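You operate a simulated robot arm through the tools that you are given. There is no shell and no other tool. Be economical: measure what you need, move in short steps, check, and stop when the job is done.

You are at the controls of a simulated two-armed robot. One attempt, no reset.

## Task
Fetch the dark red sensor and set it on the black plate. Fetch the grey sensor and set it on the teal tray. Turn the pressure dial to 1. Take the teal gear and put it on the lower middle shelf of the side shelving. Fetch the small grey pump and set it on the dark red tray. Take the cap off the blue tube and lay it down on the top of the packing table. Put two of the film cartridges from the top of the steel bench on the top of the computer. The order is free. Set down upright: small grey pump.

Only the result counts: the job must be done as asked and must still hold three seconds after the hand-in. Knocking over, shifting, dropping, spilling or breaking anything else fails it. Lids that push on must go on centred and level and be pressed home; caps that screw on are set level and turned clockwise until they are tight.

## Robot
Two 6-joint arms with two-finger grippers on one trunk, on a base that drives. Base frame: it is fixed to the floor where the robot stands at the start and does not move with it; the origin is under the middle of the robot, x ahead of it, y to its left, z up; the surface under the hand at the start is at about z = 82. Lengths are in cm, angles in rad, forces in N, time in s.
The left shoulder is at the start at [6.1, 14.3, 87.5], the right one opposite. With the tool pointing down near the work surface each hand reaches from about 30 to 72 cm from the robot's upright axis, wherever it stands, measured 20 degrees to its own side. Places, roughly: black plate (12x8x2 cm) [-170, 150, 130]; blue tube (6x6x20 cm) [70, -220, 90]; dark red sensor [50, -25, 75]; dark red tray [-125, 150, 125]; film cartridge [-250, -700, 75]; grey sensor [50, -25, 75]; lower middle shelf of the side shelving [-110, 170, 70]; pressure dial [70, 50, 90]; small grey pump [-75, 150, 125]; teal gear (5x5x5 cm) [50, 50, 80]; teal tray (30x26x3 cm) [70, -480, 80]; top of the computer (24x55 cm) [-172, -596, 110]. Payload 2.45 kg a hand.
Tool frame (each hand has its own): the origin (TCP) lies between the finger pads and is the grasp point; the fingertips stand 2.6 cm ahead of it; z points along the fingers, y is the line along which they close. The gripper opens to 9.6 cm. The gripper's body begins 6.9 cm behind the TCP.
Orientation is that of the tool frame in the base frame, as [roll, pitch, yaw] about the fixed x, y, z axes, in that order (R = Rz(yaw) Ry(pitch) Rx(roll)). With the fingers straight down and closing along the base's y, the tool's x points along the base's -x, its y along +y and its z along -z.

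## Interface
- The arms move only by the tool send_rows. It takes "left_increments", "right_increments" or both (then of equal length, played together; a hand with none holds still); each is a list of rows, each a list of 7 numbers: the shift along the base's x, y, z in cm, then the turn, a rotation vector about the base's x, y, z in rad, then the opening in per cent of the stroke, from 0 (shut) to 100 (fully open). In form: [[x, y, z, wx, wy, wz, grip], ...]. A call has 1 to 8 rows; each row shifts and turns the commanded pose from where the row before left it. A row lasts 0.2 s, in which the tool goes at most 5 cm and 0.15 rad; a call with a longer step from one row to the next is refused whole, and so is a gripper value outside its range. Where a pose cannot be reached the arm comes as near as it can. A force on the tool above 40 N (or 10 N above the force at the start of the call, whichever is more), or a blocked arm, ends the call early, and 0.2 s more pass. The fingers move at their own pace and stop on an object; they squeeze with about 26 N. The grip force told is the motor's: it shows also when the fingers shut on nothing. Time passes only in rows, and 0.2 s behind the last, so rows that do not move let the fingers close. The reply holds the time, the measured pose of the TCP, the force on the tool along the base axes, the opening and the grip force, in the units named above and with some noise, with the torque about the TCP (base axes, N m) and any sound that the robot's microphone picked up.
- Cameras (640 x 400 px; columns grow to the right, rows downward): "scene" is now at [13.7, 3.61, 148.7]; the picture's right is [0.41, -0.91, -0.00], its down [-0.63, -0.29, -0.72] and it looks along [0.66, 0.30, -0.69] (base axes); focal length 266 px, centre (320, 200). "left" rides on the left gripper at [8.2, -0.3, -9.8] in its tool frame; the picture's right is [0.04, 1.00, 0.00], its down [-0.73, 0.03, -0.68] and it looks along [-0.68, 0.03, 0.73] (tool axes); focal length 256 px, centre (320, 200). "right" rides on the right gripper at [8.1, 0.3, -9.8] in its tool frame; the picture's right is [-0.04, 1.00, 0.00], its down [-0.73, -0.03, -0.68] and it looks along [-0.68, -0.03, 0.73] (tool axes); focal length 256 px, centre (320, 200). There is no depth. A picture from a camera that has moved, and an enlarged one, comes with that camera's place and axes in the base frame and with its lens.
- capture(camera): a new picture of that camera. It takes no simulated time.
- lift_body(by): slides the trunk up (or, below 0, down) by that many cm; the arms and the scene camera ride with it, the base frame stays. It gives what a move gives, with no picture.
- steer(legs): drives the robot by 1 to 6 legs, each [ahead, turn to the left] in cm and rad, along the robot's own axes; the way and the turn of a leg run together, so that a leg with both is an arc; at most 150 cm and 3.142 rad a leg. The arms and the cameras ride along, it lands a little off, and it stops where it bumps. It gives what a move gives.
- pan_tilt(pan, tilt): turns the head with the scene camera to pan (to the left, within 1.501 rad either way) and tilt (down, from -0.506 to 1.204), counted from straight ahead of the robot. It gives what a move gives.
- enlarge(camera, box): a new picture of the part [left, top, right, bottom] of that camera's present view, enlarged. It takes no simulated time.
- sign_off(): hands the job in; it is judged then, once.

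Go step by step. Nothing tells you exact positions but the pictures and the camera data: compare them with the known pose of the tool, close in by small moves and look again before you grip or let go. The budget is 207 turns and 210 pictures, counting those below and the enlarged ones. Unless the task says otherwise, let go and move clear before handing in.

The tools are called after "Emit:" by a JSON object that holds its "api" and its "payload". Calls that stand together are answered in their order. send_rows: Moves the arms, as the interface text tells. Its arguments: {"type":"object","properties":{"left_increments":{"type":"array"},"right_increments":{"type":"array"}},"required":[]} The other tools are called the same way: lift_body (by) slides the trunk up or down; steer (legs) drives the base; pan_tilt (pan, tilt) turns the head that bears the scene camera; capture (camera) takes a picture; enlarge (camera, box) takes an enlarged picture of a part of a camera's view; sign_off () hands the job in.

At the start:

```text
clock: 0.0
left_position: [43.67, 41.04, 121.1]
left_tool_rot: [-3.139, 0.003, -3.137]
left_ft_force: [-0.6, 0.7, 0.0]
left_torque: [-0.02, -0.01, 0.0]
left_gripper_width: 9.61
left_grasp_force: 0.0
right_position: [43.55, -7.29, 121.7]
right_tool_rot: [3.141, 0.002, -3.136]
right_ft_force: [0.0, 0.0, 0.1]
right_torque: [0.02, -0.02, -0.03]
right_gripper_width: 9.57
right_grasp_force: 0.0
trunk travel left (down, up): [-50.0, 9.0]
robot x, y, heading: [0.2, 0.04, 0.006]
head pan, tilt: [0.426, 0.766]
```

scene: 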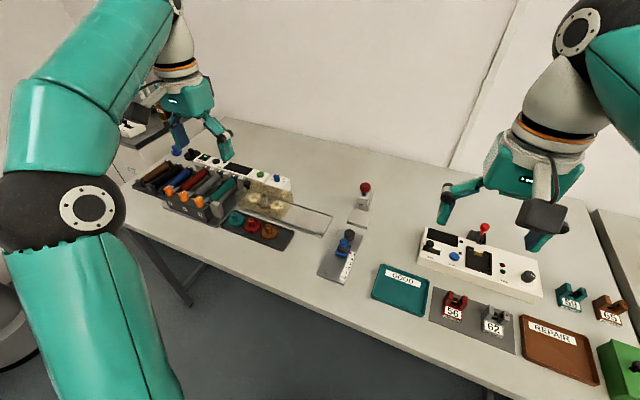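
right: 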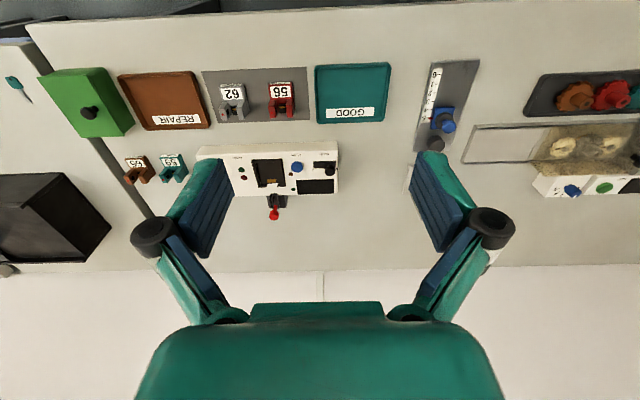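
left: 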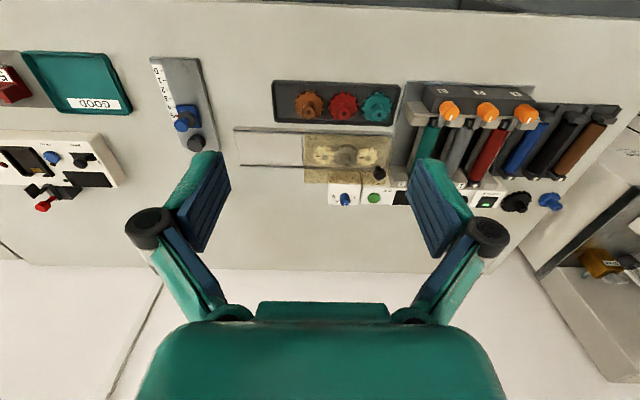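

I see the bench ahead with sensors 56 (dark red) and 62 (grey), gears and dials. I'll look closer at the parts to find positions.

Emit:
{"api": "enlarge", "payload": {"camera": "left", "box": [220, 60, 640, 230]}}

Emit:
{"api": "enlarge", "payload": {"camera": "right", "box": [100, 40, 500, 230]}}

```text
1.52 times, centred on (430, 145) of left
camera zoom: at [35.61, 40.72, 130.97], right [-0.04, 1.0, 0.0], down [0.73, 0.03, 0.68], along [0.68, 0.03, -0.73], focal length 390 px, centre (152, 284)
```

zoom: 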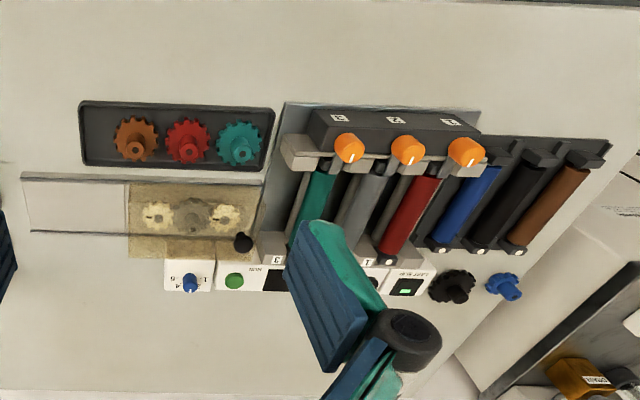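

```text
1.60 times, centred on (300, 135) of right
camera zoom: at [35.33, -6.83, 131.4], right [0.03, 1.0, 0.0], down [0.73, -0.03, 0.68], along [0.68, -0.02, -0.73], focal length 410 px, centre (352, 304)
```

zoom: 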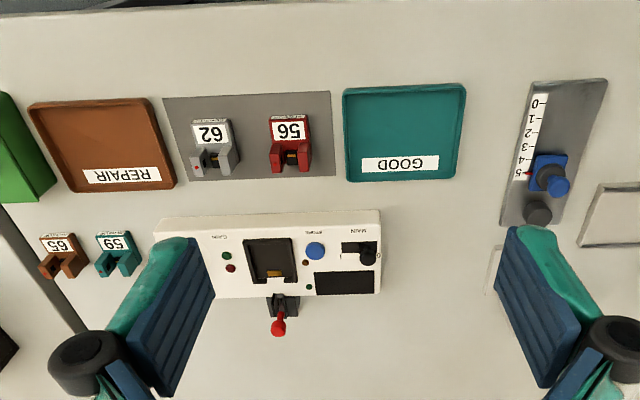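

Next I need to read the dial labels; I'll raise the scene view there.

Emit:
{"api": "enlarge", "payload": {"camera": "scene", "box": [110, 110, 350, 260]}}

Emit:
{"api": "enlarge", "payload": {"camera": "scene", "box": [310, 170, 630, 390]}}

```text
2.67 times, centred on (230, 185) of scene
camera zoom: at [13.7, 3.61, 148.7], right [0.41, -0.91, 0.0], down [-0.63, -0.29, -0.72], along [0.66, 0.3, -0.69], focal length 710 px, centre (560, 240)
```

zoom: 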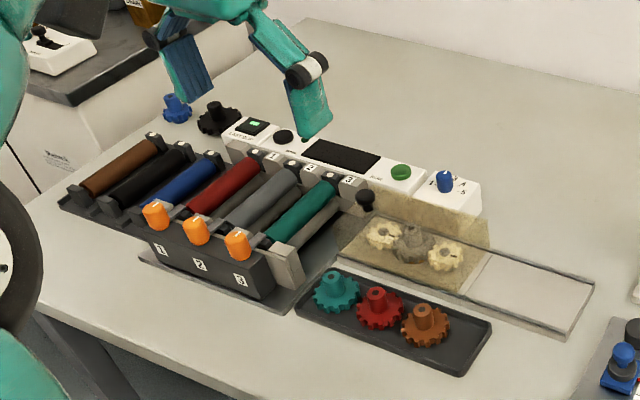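

```text
1.82 times, centred on (470, 280) of scene
camera zoom: at [13.7, 3.61, 148.7], right [0.41, -0.91, 0.0], down [-0.63, -0.29, -0.72], along [0.66, 0.3, -0.69], focal length 484 px, centre (47, 54)
```

zoom: 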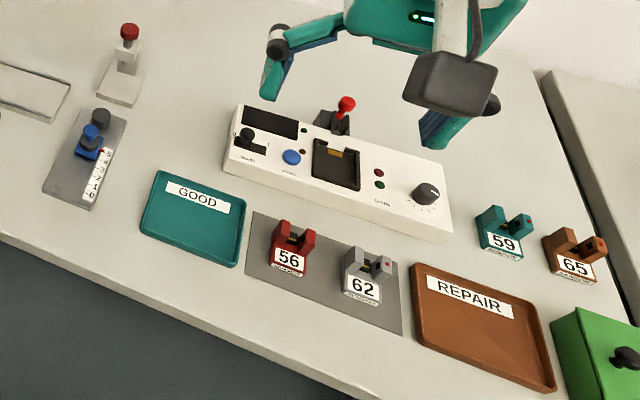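

The dial is about at (75, 48); it is beyond reach, so I need to know how close I can drive. I look down at the base, and then around.

Emit:
{"api": "pan_tilt", "payload": {"pan": 0, "tilt": 1.2}}

Emit:
{"api": "capture", "payload": {"camera": "scene"}}

Emit:
{"api": "pan_tilt", "payload": {"pan": 1.5, "tilt": 0.3}}

Emit:
{"api": "capture", "payload": {"camera": "scene"}}

Emit:
{"api": "pan_tilt", "payload": {"pan": -1.3, "tilt": 0.3}}

Emit:
{"api": "capture", "payload": {"camera": "scene"}}

```text
clock: 0.9
left_position: [43.64, 40.94, 121.13]
left_tool_rot: [-3.138, -0.001, -3.136]
left_ft_force: [-0.4, 0.7, 0.1]
left_torque: [0.01, 0.0, 0.03]
left_gripper_width: 9.6
left_grasp_force: 0.0
right_position: [43.55, -7.19, 121.71]
right_tool_rot: [-3.141, 0.0, -3.136]
right_ft_force: [0.0, 1.1, -0.8]
right_torque: [-0.05, 0.01, 0.02]
right_gripper_width: 9.6
right_grasp_force: 0.2
trunk travel left (down, up): [-50.0, 9.0]
robot x, y, heading: [-0.24, 0.18, 0.0]
head pan, tilt: [0.0, 1.201]
```

```text
202 pictures are left
camera scene: at [11.8, 0.22, 145.66], right [0.0, -1.0, 0.0], down [-0.93, 0.0, -0.36], along [0.36, 0.0, -0.93], focal length 266 px, centre (320, 200)
```

scene: 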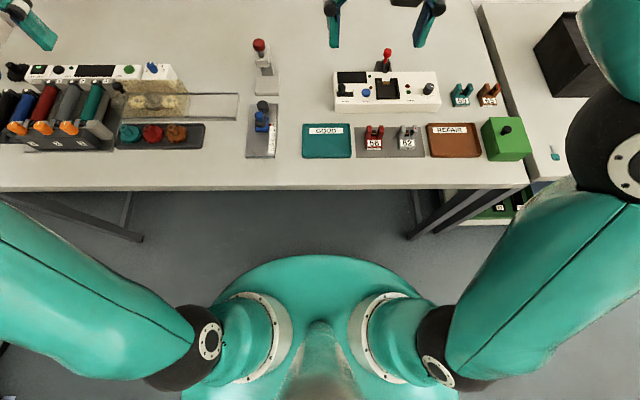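

```text
clock: 2.5
left_position: [43.6, 40.93, 121.2]
left_tool_rot: [-3.139, 0.0, -3.135]
left_ft_force: [0.3, -0.2, 0.3]
left_torque: [0.0, 0.01, -0.01]
left_gripper_width: 9.6
left_grasp_force: 0.1
right_position: [43.43, -7.16, 121.76]
right_tool_rot: [3.141, 0.0, -3.138]
right_ft_force: [0.0, 0.1, 0.3]
right_torque: [0.01, 0.01, 0.02]
right_gripper_width: 9.59
right_grasp_force: 0.1
trunk travel left (down, up): [-50.0, 9.0]
robot x, y, heading: [0.01, 0.0, 0.0]
head pan, tilt: [1.499, 0.3]
```

```text
201 pictures are left
camera scene: at [6.89, 9.53, 152.86], right [1.0, -0.07, 0.0], down [-0.02, -0.3, -0.96], along [0.07, 0.95, -0.3], focal length 266 px, centre (320, 200)
```

scene: 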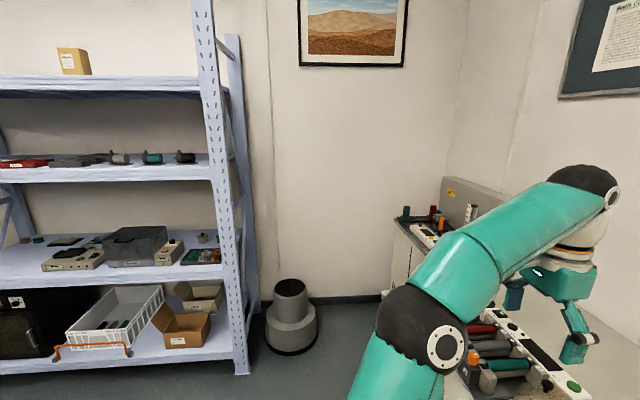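

```text
clock: 5.0
left_position: [43.66, 41.09, 121.09]
left_tool_rot: [-3.139, 0.001, -3.134]
left_ft_force: [0.5, 0.1, 0.0]
left_torque: [-0.02, -0.03, -0.03]
left_gripper_width: 9.58
left_grasp_force: 0.1
right_position: [43.39, -7.24, 121.66]
right_tool_rot: [-3.141, 0.0, -3.137]
right_ft_force: [0.1, 0.4, 0.0]
right_torque: [-0.01, 0.01, 0.01]
right_gripper_width: 9.61
right_grasp_force: 0.1
trunk travel left (down, up): [-50.0, 9.0]
robot x, y, heading: [-0.26, -0.11, -0.001]
head pan, tilt: [-1.3, 0.3]
```

```text
200 pictures are left
camera scene: at [8.71, -8.78, 152.86], right [-0.96, -0.27, 0.0], down [-0.08, 0.28, -0.96], along [0.26, -0.92, -0.3], focal length 266 px, centre (320, 200)
```

scene: 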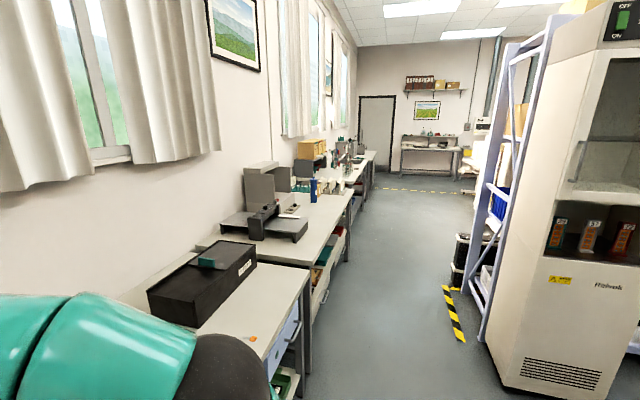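

Base seems to have room. I move ~23 cm to the left and a bit ahead so that dial, gear and sensor 56 are all within reach.

Emit:
{"api": "steer", "payload": {"legs": [[0, 1.571], [24, 0], [0, -1.571], [8, 0]]}}

Emit:
{"api": "pan_tilt", "payload": {"pan": 0.3, "tilt": 0.9}}

Emit:
{"api": "capture", "payload": {"camera": "scene"}}

Emit:
{"api": "capture", "payload": {"camera": "left"}}

Emit:
{"api": "capture", "payload": {"camera": "right"}}

```text
clock: 7.6
left_position: [4.02, 59.7, 121.06]
left_tool_rot: [-3.139, 0.001, -2.39]
left_ft_force: [-1.2, 0.5, 0.2]
left_torque: [-0.05, -0.05, 0.0]
left_gripper_width: 9.6
left_grasp_force: 0.1
right_position: [36.75, 24.16, 121.92]
right_tool_rot: [-3.14, -0.001, -2.387]
right_ft_force: [-0.8, -0.4, 0.0]
right_torque: [-0.12, 0.01, 0.01]
right_gripper_width: 9.6
right_grasp_force: 0.0
trunk travel left (down, up): [-50.0, 9.0]
robot x, y, heading: [1.72, -2.28, 0.769]
head pan, tilt: [-1.3, 0.3]
stopped in leg 1: the robot was blocked; the commanded pose is now the measured one
```

```text
clock: 9.3
left_position: [4.11, 59.49, 121.29]
left_tool_rot: [-3.139, 0.003, -2.389]
left_ft_force: [0.7, -0.7, -0.1]
left_torque: [0.01, 0.02, 0.0]
left_gripper_width: 9.62
left_grasp_force: 0.0
right_position: [36.79, 24.14, 121.85]
right_tool_rot: [-3.139, 0.0, -2.388]
right_ft_force: [-0.3, 1.7, -0.3]
right_torque: [0.0, 0.01, -0.01]
right_gripper_width: 9.59
right_grasp_force: 0.1
trunk travel left (down, up): [-50.0, 9.0]
robot x, y, heading: [1.68, -2.59, 0.766]
head pan, tilt: [0.3, 0.901]
```

```text
199 pictures are left
camera scene: at [9.98, 8.67, 147.63], right [0.87, -0.49, 0.0], down [-0.38, -0.69, -0.62], along [0.3, 0.54, -0.78], focal length 266 px, centre (320, 200)
```

scene: 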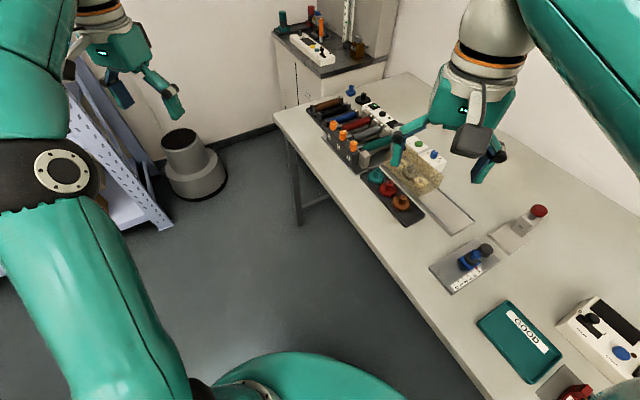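

```text
198 pictures are left
camera left: at [-1.49, 53.75, 131.11], right [-0.71, 0.7, 0.0], down [0.51, 0.52, 0.68], along [0.48, 0.48, -0.73], focal length 256 px, centre (320, 200)
```

left: 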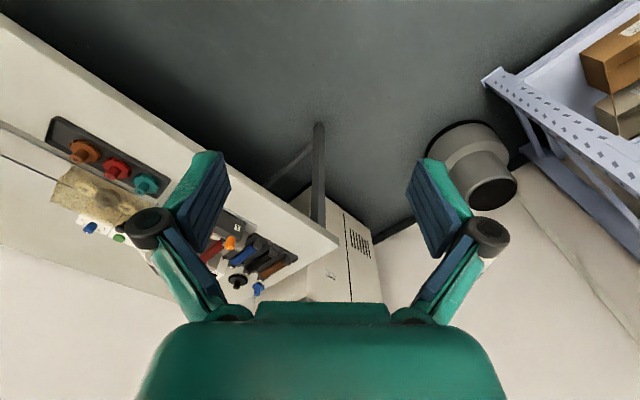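

```text
197 pictures are left
camera right: at [30.67, 18.77, 131.56], right [-0.65, 0.76, 0.0], down [0.56, 0.48, 0.68], along [0.51, 0.44, -0.73], focal length 256 px, centre (320, 200)
```

right: 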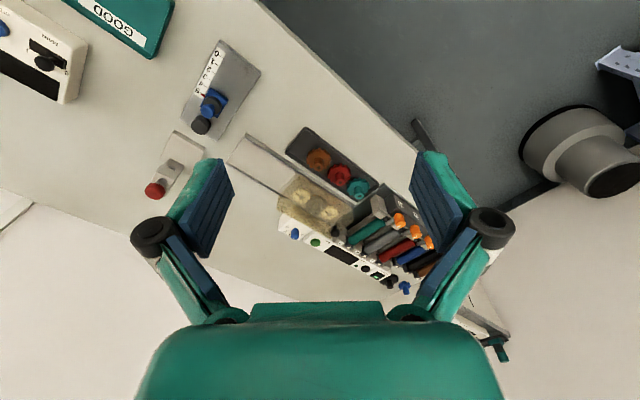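

The turn was blocked partway, probably a base corner against the table. I back off first, then turn and shift left with more room.

Emit:
{"api": "steer", "payload": {"legs": [[-16, 0], [0, 0.805], [37, 0], [0, -1.571]]}}

```text
clock: 12.9
left_position: [-49.87, 33.95, 120.9]
left_tool_rot: [3.137, 0.012, -1.646]
left_ft_force: [-0.3, -0.2, 0.0]
left_torque: [-0.02, -0.11, -0.03]
left_gripper_width: 9.59
left_grasp_force: 0.0
right_position: [-1.9, 30.21, 121.99]
right_tool_rot: [-3.14, 0.002, -1.647]
right_ft_force: [-0.2, -0.2, 0.1]
right_torque: [-0.02, -0.05, -0.02]
right_gripper_width: 9.59
right_grasp_force: 0.1
trunk travel left (down, up): [-50.0, 9.0]
robot x, y, heading: [-6.69, -12.95, 1.516]
head pan, tilt: [0.3, 0.901]
stopped in leg 2: the robot was blocked; the commanded pose is now the measured one
```

Blocked again near the end of the turn; I look around to see what it touches.

Emit:
{"api": "pan_tilt", "payload": {"pan": 1.3, "tilt": 0.7}}

Emit:
{"api": "capture", "payload": {"camera": "scene"}}

Emit:
{"api": "pan_tilt", "payload": {"pan": -1.3, "tilt": 0.9}}

Emit:
{"api": "capture", "payload": {"camera": "scene"}}

Emit:
{"api": "pan_tilt", "payload": {"pan": 0, "tilt": 0.7}}

Emit:
{"api": "capture", "payload": {"camera": "scene"}}

```text
clock: 14.2
left_position: [-49.58, 33.96, 120.94]
left_tool_rot: [3.136, 0.015, -1.648]
left_ft_force: [0.7, 0.6, 0.0]
left_torque: [0.03, -0.02, -0.02]
left_gripper_width: 9.6
left_grasp_force: 0.0
right_position: [-1.55, 30.24, 122.08]
right_tool_rot: [3.139, 0.003, -1.646]
right_ft_force: [-0.1, -0.1, -0.2]
right_torque: [0.0, 0.0, -0.04]
right_gripper_width: 9.6
right_grasp_force: 0.1
trunk travel left (down, up): [-50.0, 9.0]
robot x, y, heading: [-6.64, -13.48, 1.52]
head pan, tilt: [1.3, 0.7]
```

```text
196 pictures are left
camera scene: at [-14.2, -4.3, 149.25], right [0.32, 0.95, 0.0], down [0.61, -0.21, -0.76], along [-0.72, 0.25, -0.64], focal length 266 px, centre (320, 200)
```

scene: 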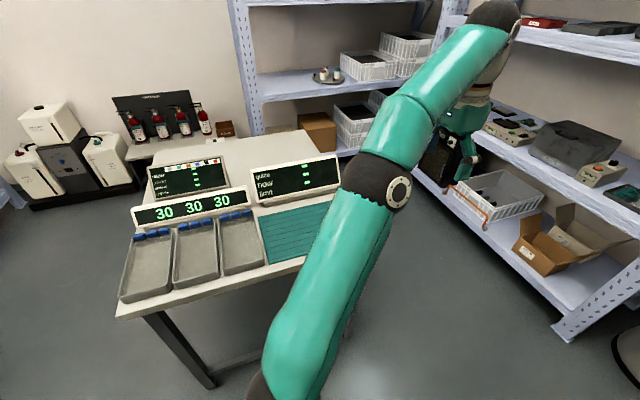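

```text
clock: 16.5
left_position: [-49.6, 33.91, 121.04]
left_tool_rot: [3.137, 0.011, -1.646]
left_ft_force: [0.2, 0.6, 0.4]
left_torque: [0.01, -0.02, 0.0]
left_gripper_width: 9.65
left_grasp_force: 0.1
right_position: [-1.62, 30.22, 122.14]
right_tool_rot: [3.139, 0.003, -1.649]
right_ft_force: [-0.2, 0.5, 0.6]
right_torque: [0.02, 0.0, -0.02]
right_gripper_width: 9.62
right_grasp_force: 0.1
trunk travel left (down, up): [-50.0, 9.0]
robot x, y, heading: [-6.65, -13.35, 1.507]
head pan, tilt: [-1.3, 0.901]
```

```text
195 pictures are left
camera scene: at [1.22, -5.45, 147.64], right [0.21, -0.98, 0.0], down [-0.77, -0.17, -0.62], along [0.61, 0.13, -0.78], focal length 266 px, centre (320, 200)
```

scene: 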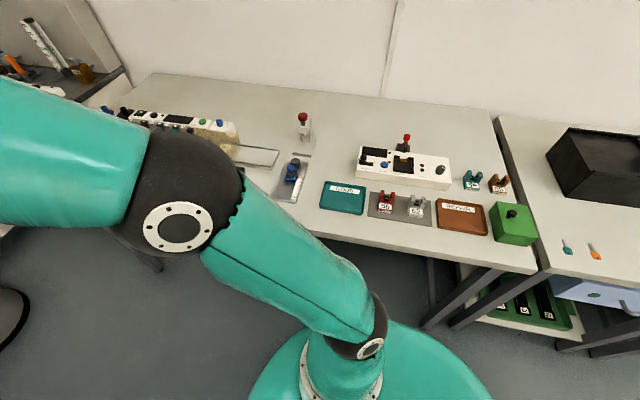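

```text
clock: 17.9
left_position: [-49.61, 33.8, 120.99]
left_tool_rot: [3.136, 0.013, -1.648]
left_ft_force: [0.2, 0.4, 0.4]
left_torque: [-0.04, -0.03, 0.01]
left_gripper_width: 9.58
left_grasp_force: 0.0
right_position: [-1.52, 30.07, 121.9]
right_tool_rot: [3.14, 0.002, -1.65]
right_ft_force: [0.6, 0.1, 0.2]
right_torque: [-0.01, -0.02, -0.02]
right_gripper_width: 9.59
right_grasp_force: 0.0
trunk travel left (down, up): [-50.0, 9.0]
robot x, y, heading: [-6.79, -13.42, 1.519]
head pan, tilt: [0.0, 0.7]
```

```text
194 pictures are left
camera scene: at [-5.66, 1.43, 149.25], right [1.0, -0.06, 0.0], down [-0.04, -0.64, -0.76], along [0.05, 0.76, -0.64], focal length 266 px, centre (320, 200)
```

scene: 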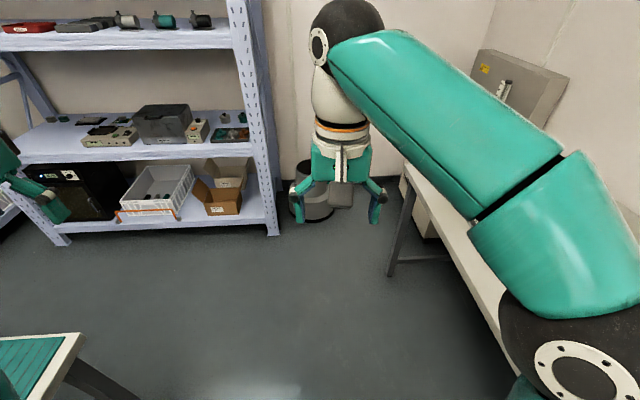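

No obvious obstacle is in view. I continue from here: drive forward along +y, then turn back right.

Emit:
{"api": "steer", "payload": {"legs": [[37, 0], [0, -1.51]]}}

```text
clock: 22.4
left_position: [-9.61, 87.08, 121.21]
left_tool_rot: [3.135, 0.013, -2.307]
left_ft_force: [0.7, 0.3, 0.5]
left_torque: [0.02, 0.01, 0.0]
left_gripper_width: 9.59
left_grasp_force: 0.0
right_position: [26.0, 54.59, 122.12]
right_tool_rot: [3.139, 0.0, -2.309]
right_ft_force: [0.5, -0.5, -0.2]
right_torque: [0.04, 0.04, 0.01]
right_gripper_width: 9.62
right_grasp_force: 0.0
trunk travel left (down, up): [-50.0, 9.0]
robot x, y, heading: [-6.86, 25.06, 0.839]
head pan, tilt: [0.0, 0.7]
stopped in leg 2: the robot was blocked; the commanded pose is now the measured one
```

Blocked at ~45° again; let me look down at the base and table edge.

Emit:
{"api": "pan_tilt", "payload": {"pan": -0.6, "tilt": 1.2}}

Emit:
{"api": "capture", "payload": {"camera": "scene"}}

Emit:
{"api": "pan_tilt", "payload": {"pan": 1.5, "tilt": 1.2}}

Emit:
{"api": "capture", "payload": {"camera": "scene"}}

```text
clock: 23.4
left_position: [-9.67, 87.2, 121.0]
left_tool_rot: [3.135, 0.015, -2.308]
left_ft_force: [-0.3, -0.6, 0.2]
left_torque: [-0.03, -0.02, -0.02]
left_gripper_width: 9.59
left_grasp_force: 0.1
right_position: [25.69, 54.67, 122.15]
right_tool_rot: [3.14, 0.001, -2.31]
right_ft_force: [0.1, 0.5, -0.5]
right_torque: [0.03, -0.02, 0.01]
right_gripper_width: 9.59
right_grasp_force: 0.1
trunk travel left (down, up): [-50.0, 9.0]
robot x, y, heading: [-6.74, 25.17, 0.842]
head pan, tilt: [-0.6, 1.201]
```

```text
193 pictures are left
camera scene: at [2.79, 31.17, 145.66], right [0.24, -0.97, 0.0], down [-0.91, -0.22, -0.36], along [0.35, 0.09, -0.93], focal length 266 px, centre (320, 200)
```

scene: 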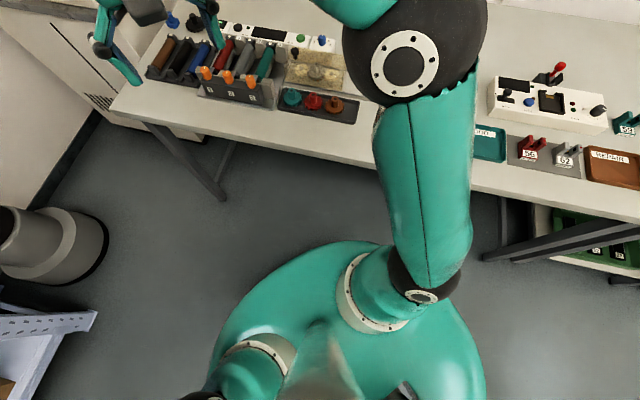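

```text
clock: 25.4
left_position: [-9.74, 87.24, 121.02]
left_tool_rot: [3.136, 0.015, -2.307]
left_ft_force: [-0.6, -0.1, 0.6]
left_torque: [0.02, -0.02, 0.03]
left_gripper_width: 9.61
left_grasp_force: 0.1
right_position: [25.78, 54.64, 122.09]
right_tool_rot: [3.14, 0.005, -2.309]
right_ft_force: [0.0, -0.2, 0.3]
right_torque: [0.01, 0.02, 0.02]
right_gripper_width: 9.58
right_grasp_force: 0.1
trunk travel left (down, up): [-50.0, 9.0]
robot x, y, heading: [-6.74, 25.22, 0.843]
head pan, tilt: [1.499, 1.201]
```

```text
192 pictures are left
camera scene: at [-6.51, 33.85, 145.65], right [0.72, 0.69, 0.0], down [0.65, -0.67, -0.36], along [-0.25, 0.26, -0.93], focal length 266 px, centre (320, 200)
```

scene: 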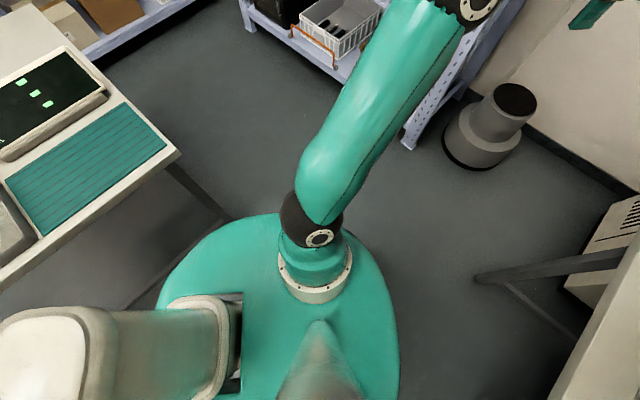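

I test the hypothesis that the front corner catches the table: back off along the current heading and try turning again.

Emit:
{"api": "steer", "payload": {"legs": [[-12, 0], [0, -0.84]]}}

```text
clock: 28.9
left_position: [27.36, 62.44, 121.3]
left_tool_rot: [3.133, 0.012, -3.09]
left_ft_force: [-1.1, -0.4, 0.2]
left_torque: [0.06, 0.01, 0.03]
left_gripper_width: 9.62
left_grasp_force: 0.1
right_position: [29.73, 14.31, 122.12]
right_tool_rot: [3.139, -0.002, -3.091]
right_ft_force: [0.2, 0.4, 0.3]
right_torque: [0.04, -0.02, -0.01]
right_gripper_width: 9.59
right_grasp_force: 0.2
trunk travel left (down, up): [-50.0, 9.0]
robot x, y, heading: [-13.91, 19.76, 0.055]
head pan, tilt: [1.499, 1.201]
stopped in leg 2: the robot was blocked; the commanded pose is now the measured one
```

Now I am at heading ~0.05, y≈20. I drive forward carefully.

Emit:
{"api": "steer", "payload": {"legs": [[18, -0.05]]}}

```text
clock: 30.4
left_position: [47.87, 60.96, 121.12]
left_tool_rot: [3.134, 0.009, -3.14]
left_ft_force: [0.8, 0.0, 0.2]
left_torque: [0.03, 0.02, 0.0]
left_gripper_width: 9.59
left_grasp_force: 0.1
right_position: [47.92, 12.92, 121.98]
right_tool_rot: [3.141, -0.001, -3.14]
right_ft_force: [-0.5, -0.1, -0.1]
right_torque: [0.02, 0.01, 0.01]
right_gripper_width: 9.62
right_grasp_force: 0.0
trunk travel left (down, up): [-50.0, 9.0]
robot x, y, heading: [3.51, 20.55, 0.004]
head pan, tilt: [1.499, 1.201]
```

Emit:
{"api": "steer", "payload": {"legs": [[6, 0]]}}

Emit:
{"api": "pan_tilt", "payload": {"pan": 0.5, "tilt": 0.75}}

Emit:
{"api": "capture", "payload": {"camera": "scene"}}

Emit:
{"api": "capture", "payload": {"camera": "left"}}

Emit:
{"api": "capture", "payload": {"camera": "right"}}

```text
clock: 31.4
left_position: [54.07, 61.08, 120.96]
left_tool_rot: [3.136, 0.006, -3.139]
left_ft_force: [0.6, 0.1, -1.1]
left_torque: [-0.01, 0.08, 0.01]
left_gripper_width: 9.57
left_grasp_force: 0.0
right_position: [54.12, 12.85, 122.05]
right_tool_rot: [-3.14, -0.002, -3.14]
right_ft_force: [0.3, 0.7, -1.2]
right_torque: [-0.01, 0.08, 0.0]
right_gripper_width: 9.59
right_grasp_force: 0.0
trunk travel left (down, up): [-50.0, 9.0]
robot x, y, heading: [9.89, 20.64, 0.002]
head pan, tilt: [1.499, 1.201]
```

```text
clock: 32.7
left_position: [53.88, 61.0, 121.22]
left_tool_rot: [3.135, 0.012, -3.14]
left_ft_force: [0.9, -0.6, -0.8]
left_torque: [0.02, 0.01, -0.02]
left_gripper_width: 9.58
left_grasp_force: 0.4
right_position: [53.79, 12.95, 122.22]
right_tool_rot: [-3.14, -0.001, -3.139]
right_ft_force: [-0.4, 0.1, -0.6]
right_torque: [-0.03, 0.04, 0.0]
right_gripper_width: 9.59
right_grasp_force: 0.1
trunk travel left (down, up): [-50.0, 9.0]
robot x, y, heading: [9.72, 20.43, -0.0]
head pan, tilt: [0.499, 0.75]
```

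```text
191 pictures are left
camera scene: at [23.25, 24.62, 148.82], right [0.48, -0.88, 0.0], down [-0.6, -0.33, -0.73], along [0.64, 0.35, -0.68], focal length 266 px, centre (320, 200)
```

scene: 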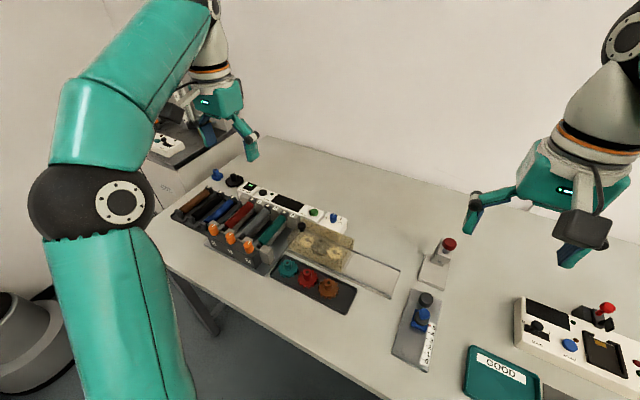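

```text
190 pictures are left
camera left: at [45.66, 60.68, 130.97], right [-0.04, 1.0, 0.01], down [0.73, 0.03, 0.69], along [0.69, 0.03, -0.73], focal length 256 px, centre (320, 200)
```

left: 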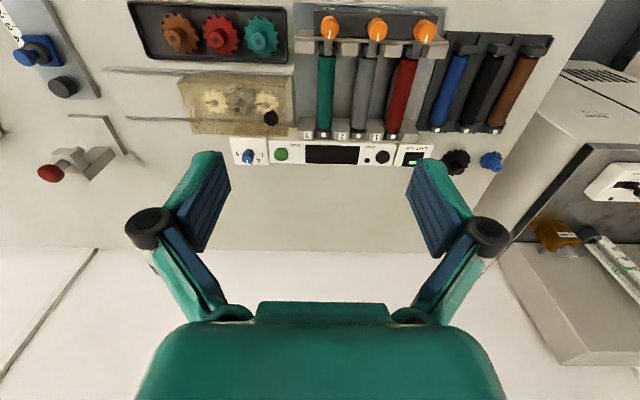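

```text
189 pictures are left
camera right: at [45.62, 13.3, 131.84], right [0.04, 1.0, 0.0], down [0.73, -0.03, 0.68], along [0.68, -0.03, -0.73], focal length 256 px, centre (320, 200)
```

right: 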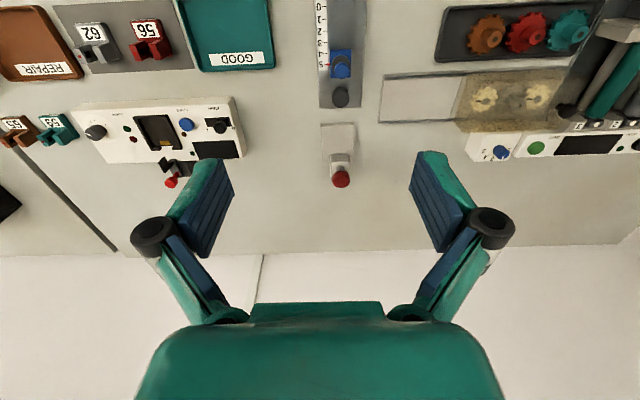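

Emit:
{"api": "enlarge", "payload": {"camera": "left", "box": [220, 125, 300, 175]}}

Emit:
{"api": "enlarge", "payload": {"camera": "scene", "box": [200, 160, 380, 280]}}

Emit:
{"api": "enlarge", "payload": {"camera": "right", "box": [0, 0, 240, 150]}}

```text
8.00 times, centred on (260, 150) of left
camera zoom: at [45.66, 60.68, 130.97], right [-0.04, 1.0, 0.01], down [0.73, 0.03, 0.69], along [0.69, 0.03, -0.73], focal length 2048 px, centre (800, 600)
```

zoom: 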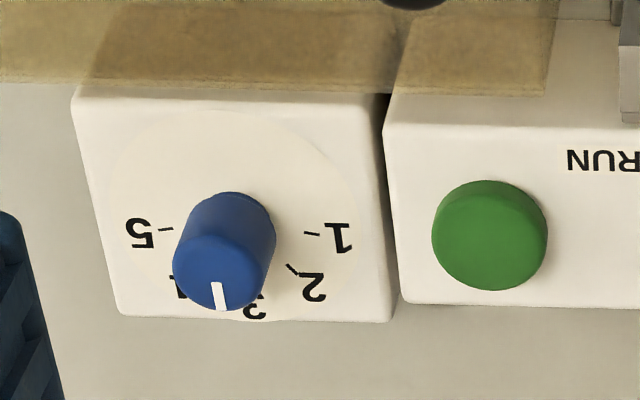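

```text
3.33 times, centred on (290, 220) of scene
camera zoom: at [23.25, 24.62, 148.82], right [0.48, -0.88, 0.0], down [-0.6, -0.33, -0.73], along [0.64, 0.35, -0.68], focal length 887 px, centre (420, 133)
```

zoom: 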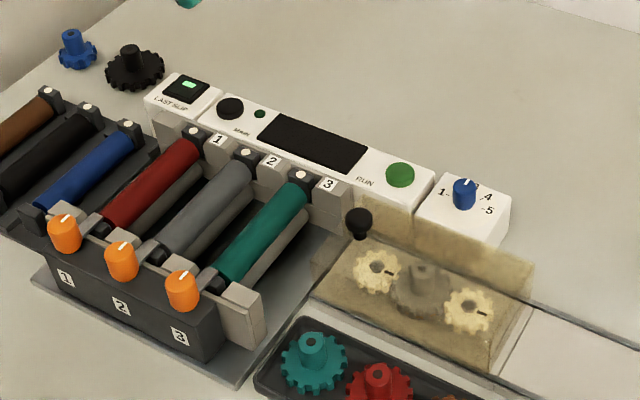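

```text
2.67 times, centred on (120, 75) of right
camera zoom: at [45.62, 13.3, 131.84], right [0.04, 1.0, 0.0], down [0.73, -0.03, 0.68], along [0.68, -0.03, -0.73], focal length 683 px, centre (853, 533)
```

zoom: 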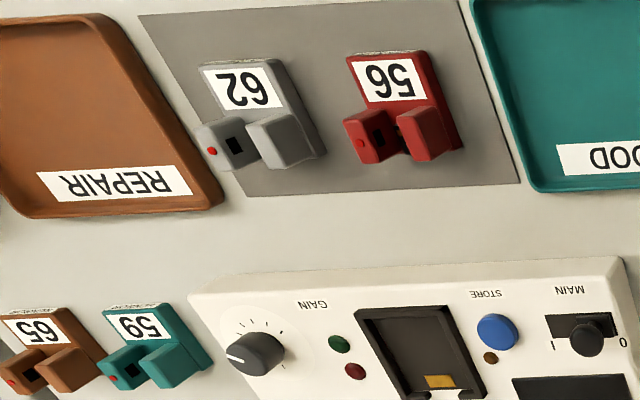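

The blue knob (panel numbers 1–5) points to 3, at about (74.3, 47.9, top 89.8). 1 lies toward +y, so a quarter turn counter-clockwise is needed. I bring the left hand above it turned −45°.

Emit:
{"api": "send_rows", "payload": {"left_increments": [[2.55, -1.65, -2.6, 0, 0, -0.098, 45], [2.55, -1.65, -2.6, 0, 0, -0.098, 45], [2.55, -1.65, -2.6, 0, 0, -0.098, 45], [2.55, -1.65, -2.6, 0, 0, -0.098, 45], [2.55, -1.65, -2.6, 0, 0, -0.098, 45], [2.55, -1.65, -2.6, 0, 0, -0.098, 45], [2.55, -1.65, -2.6, 0, 0, -0.098, 45], [2.55, -1.65, -2.6, 0, 0, -0.098, 45]]}}

Emit:
{"api": "capture", "payload": {"camera": "left"}}

Emit:
{"api": "capture", "payload": {"camera": "right"}}

Emit:
{"api": "capture", "payload": {"camera": "scene"}}

```text
clock: 34.5
left_position: [74.36, 47.68, 100.22]
left_tool_rot: [3.136, 0.011, 2.358]
left_ft_force: [0.4, -0.8, -0.4]
left_torque: [0.03, 0.06, -0.01]
left_gripper_width: 4.33
left_grasp_force: 0.1
right_position: [53.95, 12.95, 122.1]
right_tool_rot: [3.14, -0.002, -3.142]
right_ft_force: [-0.6, -0.3, 0.0]
right_torque: [0.04, 0.01, 0.01]
right_gripper_width: 9.62
right_grasp_force: 0.0
trunk travel left (down, up): [-50.0, 9.0]
robot x, y, heading: [10.04, 20.66, -0.0]
head pan, tilt: [0.499, 0.75]
```

```text
185 pictures are left
camera left: at [68.38, 53.21, 110.02], right [0.68, 0.74, 0.0], down [0.53, -0.49, 0.69], along [0.51, -0.46, -0.73], focal length 256 px, centre (320, 200)
```

left: 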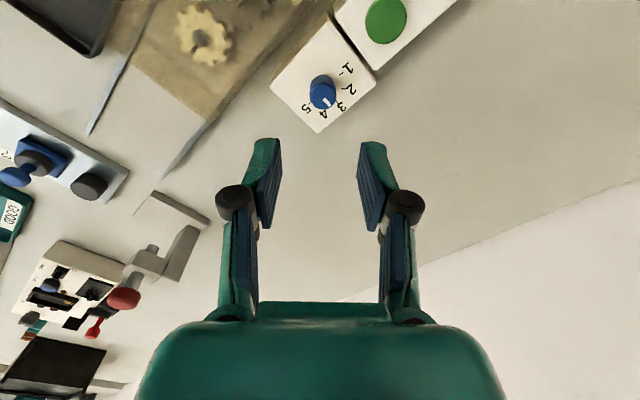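

```text
184 pictures are left
camera right: at [45.8, 13.27, 131.79], right [0.04, 1.0, 0.0], down [0.73, -0.03, 0.68], along [0.68, -0.03, -0.74], focal length 256 px, centre (320, 200)
```

right: 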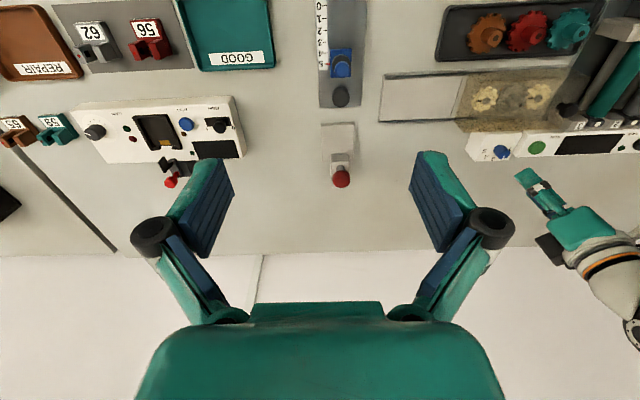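

```text
183 pictures are left
camera scene: at [23.45, 24.58, 148.81], right [0.48, -0.88, 0.0], down [-0.6, -0.33, -0.73], along [0.64, 0.35, -0.68], focal length 266 px, centre (320, 200)
```

scene: 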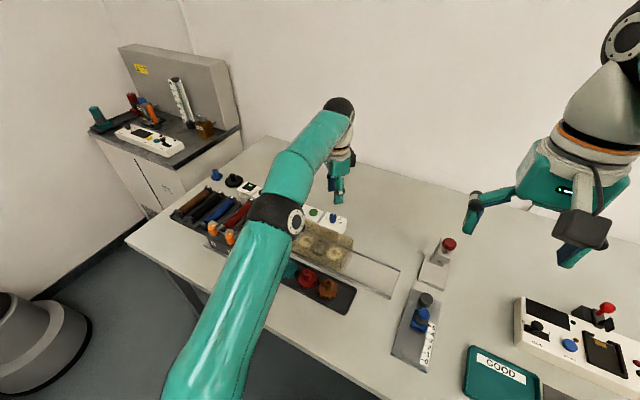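

Emit:
{"api": "send_rows", "payload": {"left_increments": [[0, 0.3, -3.5, 0, 0, 0, 45], [0, 0, -3.5, 0, 0, 0, 45]]}}

Emit:
{"api": "enlarge", "payload": {"camera": "left", "box": [220, 60, 420, 185]}}

Emit:
{"api": "enlarge", "payload": {"camera": "right", "box": [440, 100, 600, 200]}}

```text
clock: 35.1
left_position: [74.35, 48.02, 93.2]
left_tool_rot: [3.136, 0.013, 2.36]
left_ft_force: [0.4, -0.4, -0.5]
left_torque: [0.02, -0.01, -0.03]
left_gripper_width: 4.32
left_grasp_force: 0.1
right_position: [53.86, 12.88, 122.26]
right_tool_rot: [-3.141, -0.001, -3.139]
right_ft_force: [-0.5, 0.6, -0.2]
right_torque: [-0.01, -0.02, 0.04]
right_gripper_width: 9.59
right_grasp_force: 0.0
trunk travel left (down, up): [-50.0, 9.0]
robot x, y, heading: [9.85, 20.3, 0.003]
head pan, tilt: [0.499, 0.75]
```

```text
3.20 times, centred on (320, 122) of left
camera zoom: at [68.29, 53.62, 103.01], right [0.68, 0.74, 0.01], down [0.53, -0.49, 0.69], along [0.51, -0.46, -0.73], focal length 819 px, centre (320, 448)
```

zoom: 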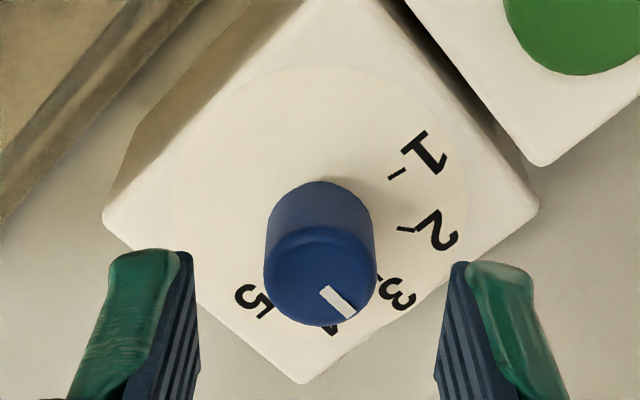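

```text
4.00 times, centred on (520, 150) of right
camera zoom: at [45.65, 13.31, 131.84], right [0.04, 1.0, 0.0], down [0.73, -0.03, 0.68], along [0.68, -0.03, -0.73], focal length 1024 px, centre (-480, 400)
```

zoom: 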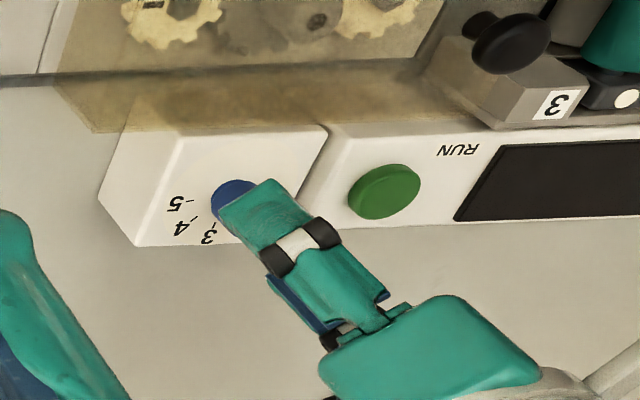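

The hand is centred. Lower so the fingertips straddle the knob and close.

Emit:
{"api": "send_rows", "payload": {"left_increments": [[0.05, 0.05, -1.0, 0, 0, 0, 45], [0, 0, -1.0, 0, 0, 0, 45], [0, 0, 0, 0, 0, 0, 10], [0, 0, 0, 0, 0, 0, 10], [0, 0, 0, 0, 0, 0, 10]]}}

Emit:
{"api": "enlarge", "payload": {"camera": "left", "box": [220, 60, 420, 185]}}

```text
clock: 36.3
left_position: [74.36, 48.13, 91.27]
left_tool_rot: [3.138, 0.01, 2.36]
left_ft_force: [-5.0, -1.8, -1.4]
left_torque: [-0.14, 0.05, -0.03]
left_gripper_width: 2.1
left_grasp_force: 44.7
right_position: [53.75, 12.85, 122.16]
right_tool_rot: [3.14, 0.0, -3.14]
right_ft_force: [0.6, 0.0, 0.4]
right_torque: [0.02, 0.01, 0.02]
right_gripper_width: 9.6
right_grasp_force: 0.0
trunk travel left (down, up): [-50.0, 9.0]
robot x, y, heading: [9.65, 20.27, 0.006]
head pan, tilt: [0.499, 0.75]
```

```text
3.20 times, centred on (320, 122) of left
camera zoom: at [68.27, 53.69, 101.04], right [0.68, 0.74, 0.0], down [0.53, -0.49, 0.69], along [0.51, -0.46, -0.73], focal length 819 px, centre (320, 448)
```

zoom: 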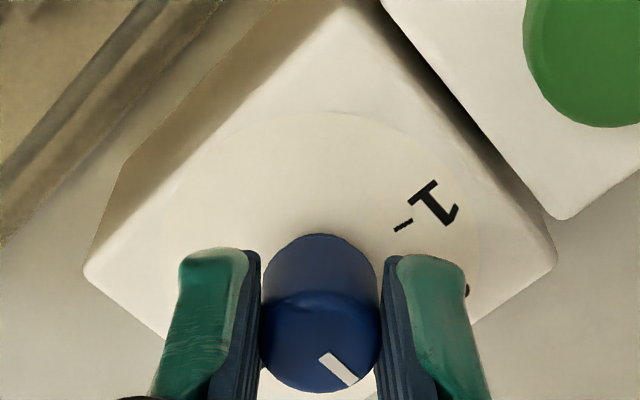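

Emit:
{"api": "send_rows", "payload": {"left_increments": [[0, 0, 0, 0, 0, 0.14, 10], [0, 0, 0, 0, 0, 0.14, 10], [0, 0, 0, 0, 0, 0.14, 10], [0, 0, 0, 0, 0, 0.14, 10], [0, 0, 0, 0, 0, 0.14, 10], [0, 0, 0, 0, 0, 0.14, 10], [0, 0, 0, 0, 0, 0.14, 10], [0, 0, 0, 0, 0, 0.14, 10]]}}

Emit:
{"api": "enlarge", "payload": {"camera": "left", "box": [220, 60, 420, 185]}}

```text
clock: 38.1
left_position: [74.16, 47.86, 91.26]
left_tool_rot: [3.136, 0.007, -2.801]
left_ft_force: [-7.7, -18.6, -15.1]
left_torque: [-0.3, -0.4, -0.01]
left_gripper_width: 2.09
left_grasp_force: 44.9
right_position: [53.86, 12.75, 122.16]
right_tool_rot: [3.139, -0.002, -3.141]
right_ft_force: [-0.6, -0.4, -0.2]
right_torque: [0.03, 0.01, -0.01]
right_gripper_width: 9.6
right_grasp_force: 0.1
trunk travel left (down, up): [-50.0, 9.0]
robot x, y, heading: [9.52, 19.99, -0.001]
head pan, tilt: [0.499, 0.75]
```

```text
3.20 times, centred on (320, 122) of left
camera zoom: at [66.73, 44.84, 101.06], right [-0.37, 0.93, 0.0], down [0.68, 0.27, 0.68], along [0.63, 0.26, -0.73], focal length 819 px, centre (320, 448)
```

zoom: 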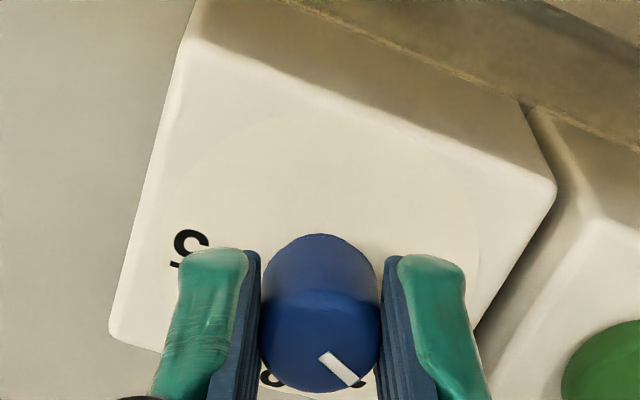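

Emit:
{"api": "send_rows", "payload": {"left_increments": [[-0.05, -0.1, 0, 0, 0, 0.15, 10], [-0.05, -0.1, 0, 0, 0, 0.15, 10], [0, 0, 0, 0, 0, 0.15, 10], [0, 0, 0, 0, 0, 0, 10]]}}

Emit:
{"api": "enlarge", "payload": {"camera": "left", "box": [220, 60, 420, 185]}}

```text
clock: 39.1
left_position: [74.32, 47.86, 91.41]
left_tool_rot: [3.135, 0.011, -2.35]
left_ft_force: [4.5, -14.3, -9.4]
left_torque: [-0.34, -0.2, -0.39]
left_gripper_width: 2.08
left_grasp_force: 45.2
right_position: [53.9, 12.71, 122.05]
right_tool_rot: [3.14, -0.002, -3.141]
right_ft_force: [-0.3, -0.6, -0.4]
right_torque: [-0.04, -0.01, 0.0]
right_gripper_width: 9.58
right_grasp_force: 0.0
trunk travel left (down, up): [-50.0, 9.0]
robot x, y, heading: [9.92, 20.75, 0.002]
head pan, tilt: [0.499, 0.75]
```

```text
3.20 times, centred on (320, 122) of left
camera zoom: at [68.91, 41.78, 101.09], right [-0.74, 0.67, 0.0], down [0.49, 0.53, 0.69], along [0.46, 0.51, -0.73], focal length 819 px, centre (320, 448)
```

zoom: 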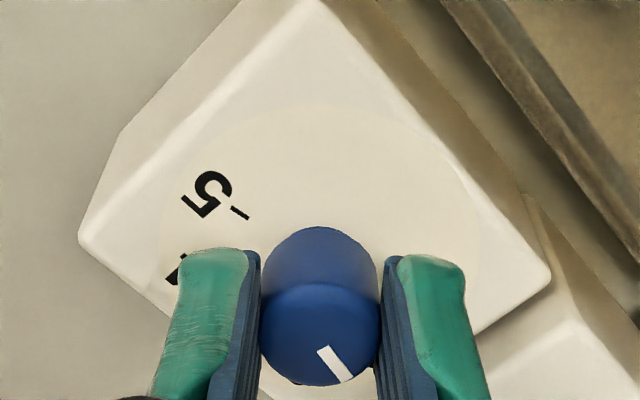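

Emit:
{"api": "send_rows", "payload": {"left_increments": [[0, 0, 0, 0, 0, 0, 45], [0, 0, 0, 0, 0, 0, 45], [0, 0, 2.5, 0, 0, 0, 45], [0, 0, 4, 0, 0, 0, 45]]}}

Emit:
{"api": "enlarge", "payload": {"camera": "left", "box": [220, 30, 420, 155]}}

```text
clock: 40.1
left_position: [74.16, 47.95, 97.79]
left_tool_rot: [3.134, 0.011, -2.353]
left_ft_force: [-1.4, -0.6, -0.1]
left_torque: [0.0, 0.05, -0.01]
left_gripper_width: 4.32
left_grasp_force: 0.0
right_position: [53.66, 12.96, 122.16]
right_tool_rot: [3.141, 0.0, -3.14]
right_ft_force: [-0.2, 0.0, -0.7]
right_torque: [0.0, -0.01, 0.0]
right_gripper_width: 9.6
right_grasp_force: 0.1
trunk travel left (down, up): [-50.0, 9.0]
robot x, y, heading: [9.92, 20.2, -0.001]
head pan, tilt: [0.499, 0.75]
```

```text
3.20 times, centred on (320, 92) of left
camera zoom: at [68.76, 41.99, 107.59], right [-0.74, 0.68, 0.01], down [0.49, 0.53, 0.69], along [0.46, 0.51, -0.73], focal length 819 px, centre (320, 544)
```

zoom: 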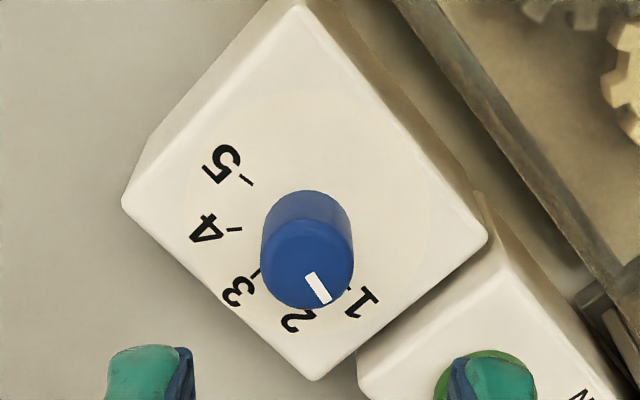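

The pointer is about 10° short of 1. I re-grip and nudge further.

Emit:
{"api": "send_rows", "payload": {"left_increments": [[0.1, 0.0, -4, 0, 0, 0, 45], [0, 0, -2.5, 0, 0, 0, 45], [0, 0, 0, 0, 0, 0, 10], [0, 0, 0, 0, 0, 0, 10], [0, 0, 0, 0, 0, 0.1, 10], [0, 0, 0, 0, 0, 0.1, 10], [0, 0, 0, 0, 0, 0, 10]]}}

Emit:
{"api": "send_rows", "payload": {"left_increments": [[0, 0, 0, 0, 0, 0, 45], [0, 0, 0, 0, 0, 0, 45], [0, 0, 2.5, 0, 0, 0, 45], [0, 0, 4, 0, 0, 0, 45]]}}

Emit:
{"api": "enlarge", "payload": {"camera": "left", "box": [220, 30, 420, 155]}}

```text
clock: 41.7
left_position: [74.44, 47.79, 91.23]
left_tool_rot: [3.135, 0.01, -2.153]
left_ft_force: [5.7, -12.1, -0.1]
left_torque: [-0.58, -0.01, -0.58]
left_gripper_width: 2.11
left_grasp_force: 44.8
right_position: [53.81, 12.72, 122.13]
right_tool_rot: [3.14, -0.003, 3.141]
right_ft_force: [-0.8, -0.6, -0.6]
right_torque: [0.01, -0.01, -0.03]
right_gripper_width: 9.6
right_grasp_force: 0.1
trunk travel left (down, up): [-50.0, 9.0]
robot x, y, heading: [9.62, 20.32, 0.003]
head pan, tilt: [0.499, 0.75]
```

```text
clock: 42.7
left_position: [74.32, 48.0, 97.83]
left_tool_rot: [3.138, 0.01, -2.154]
left_ft_force: [0.1, 0.3, 0.2]
left_torque: [-0.01, 0.01, 0.01]
left_gripper_width: 4.31
left_grasp_force: 0.0
right_position: [53.73, 12.87, 122.17]
right_tool_rot: [3.14, 0.0, -3.141]
right_ft_force: [-0.6, -0.5, -1.1]
right_torque: [0.02, -0.02, -0.02]
right_gripper_width: 9.59
right_grasp_force: 0.1
trunk travel left (down, up): [-50.0, 9.0]
robot x, y, heading: [9.82, 20.22, 0.002]
head pan, tilt: [0.499, 0.75]
```

```text
3.20 times, centred on (320, 92) of left
camera zoom: at [70.11, 40.93, 107.6], right [-0.86, 0.52, 0.01], down [0.38, 0.62, 0.69], along [0.35, 0.59, -0.73], focal length 819 px, centre (320, 544)
```

zoom: 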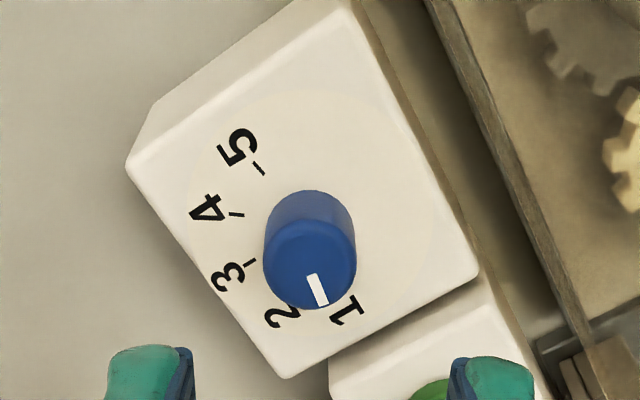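

Pointer now rests at 1 (end stop; dash spacing ~38°, 1 at ~77°). Next: left hand over the teal gear, right hand over sensor 56.

Emit:
{"api": "send_rows", "payload": {"left_increments": [[-2.4, 0.55, 1, 0, 0, 0.072, 60], [-2.4, 0.55, 1, 0, 0, 0.072, 60], [-2.4, 0.55, 1, 0, 0, 0.072, 60], [-2.4, 0.55, 1, 0, 0, 0.072, 60], [-2.4, 0.55, 0, 0, 0, 0.072, 60], [-2.4, 0.55, 0, 0, 0, 0.072, 60], [-2.4, 0.55, 0, 0, 0, 0.072, 60], [-2.4, 0.55, 0, 0, 0, 0.072, 60]], "right_increments": [[0, -3.4, -2.3, 0, 0, 0, 100], [0, -3.4, -2.3, 0, 0, 0, 100], [0, -3.4, -2.3, 0, 0, 0, 100], [0, -3.4, -2.3, 0, 0, 0, 100], [0, -3.4, -2.3, 0, 0, 0, 100], [0, -3.4, -2.3, 0, 0, 0, 100], [0, -3.4, -2.3, 0, 0, 0, 100], [0, -3.4, -2.3, 0, 0, 0, 100]]}}

Emit:
{"api": "capture", "payload": {"camera": "left"}}

Emit:
{"api": "capture", "payload": {"camera": "right"}}

```text
clock: 44.5
left_position: [55.03, 52.29, 101.78]
left_tool_rot: [3.138, 0.012, -1.574]
left_ft_force: [-1.6, -0.3, 0.2]
left_torque: [-0.01, -0.02, -0.03]
left_gripper_width: 5.75
left_grasp_force: 0.1
right_position: [53.65, -14.55, 103.75]
right_tool_rot: [3.14, -0.001, -3.14]
right_ft_force: [0.0, -0.4, -0.9]
right_torque: [0.01, -0.05, -0.04]
right_gripper_width: 9.62
right_grasp_force: 0.1
trunk travel left (down, up): [-50.0, 9.0]
robot x, y, heading: [9.8, 20.42, 0.002]
head pan, tilt: [0.499, 0.75]
```

```text
175 pictures are left
camera left: at [55.44, 44.11, 111.62], right [-1.0, -0.04, 0.01], down [-0.02, 0.73, 0.69], along [-0.03, 0.69, -0.73], focal length 256 px, centre (320, 200)
```

left: 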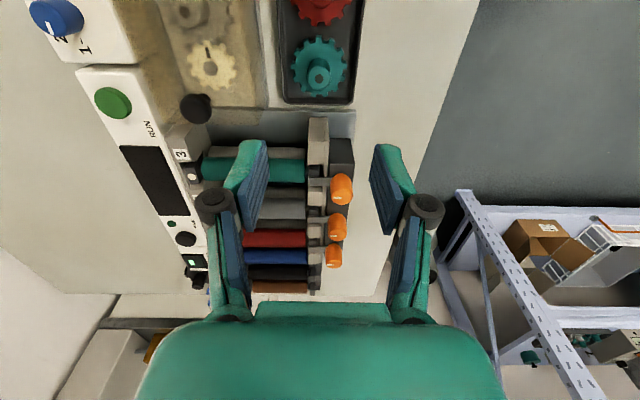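

```text
174 pictures are left
camera right: at [45.46, -14.09, 113.44], right [0.04, 1.0, 0.0], down [0.73, -0.03, 0.68], along [0.68, -0.03, -0.73], focal length 256 px, centre (320, 200)
```

right: 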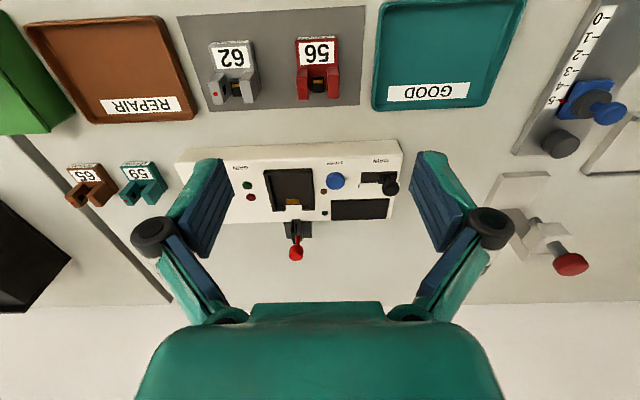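

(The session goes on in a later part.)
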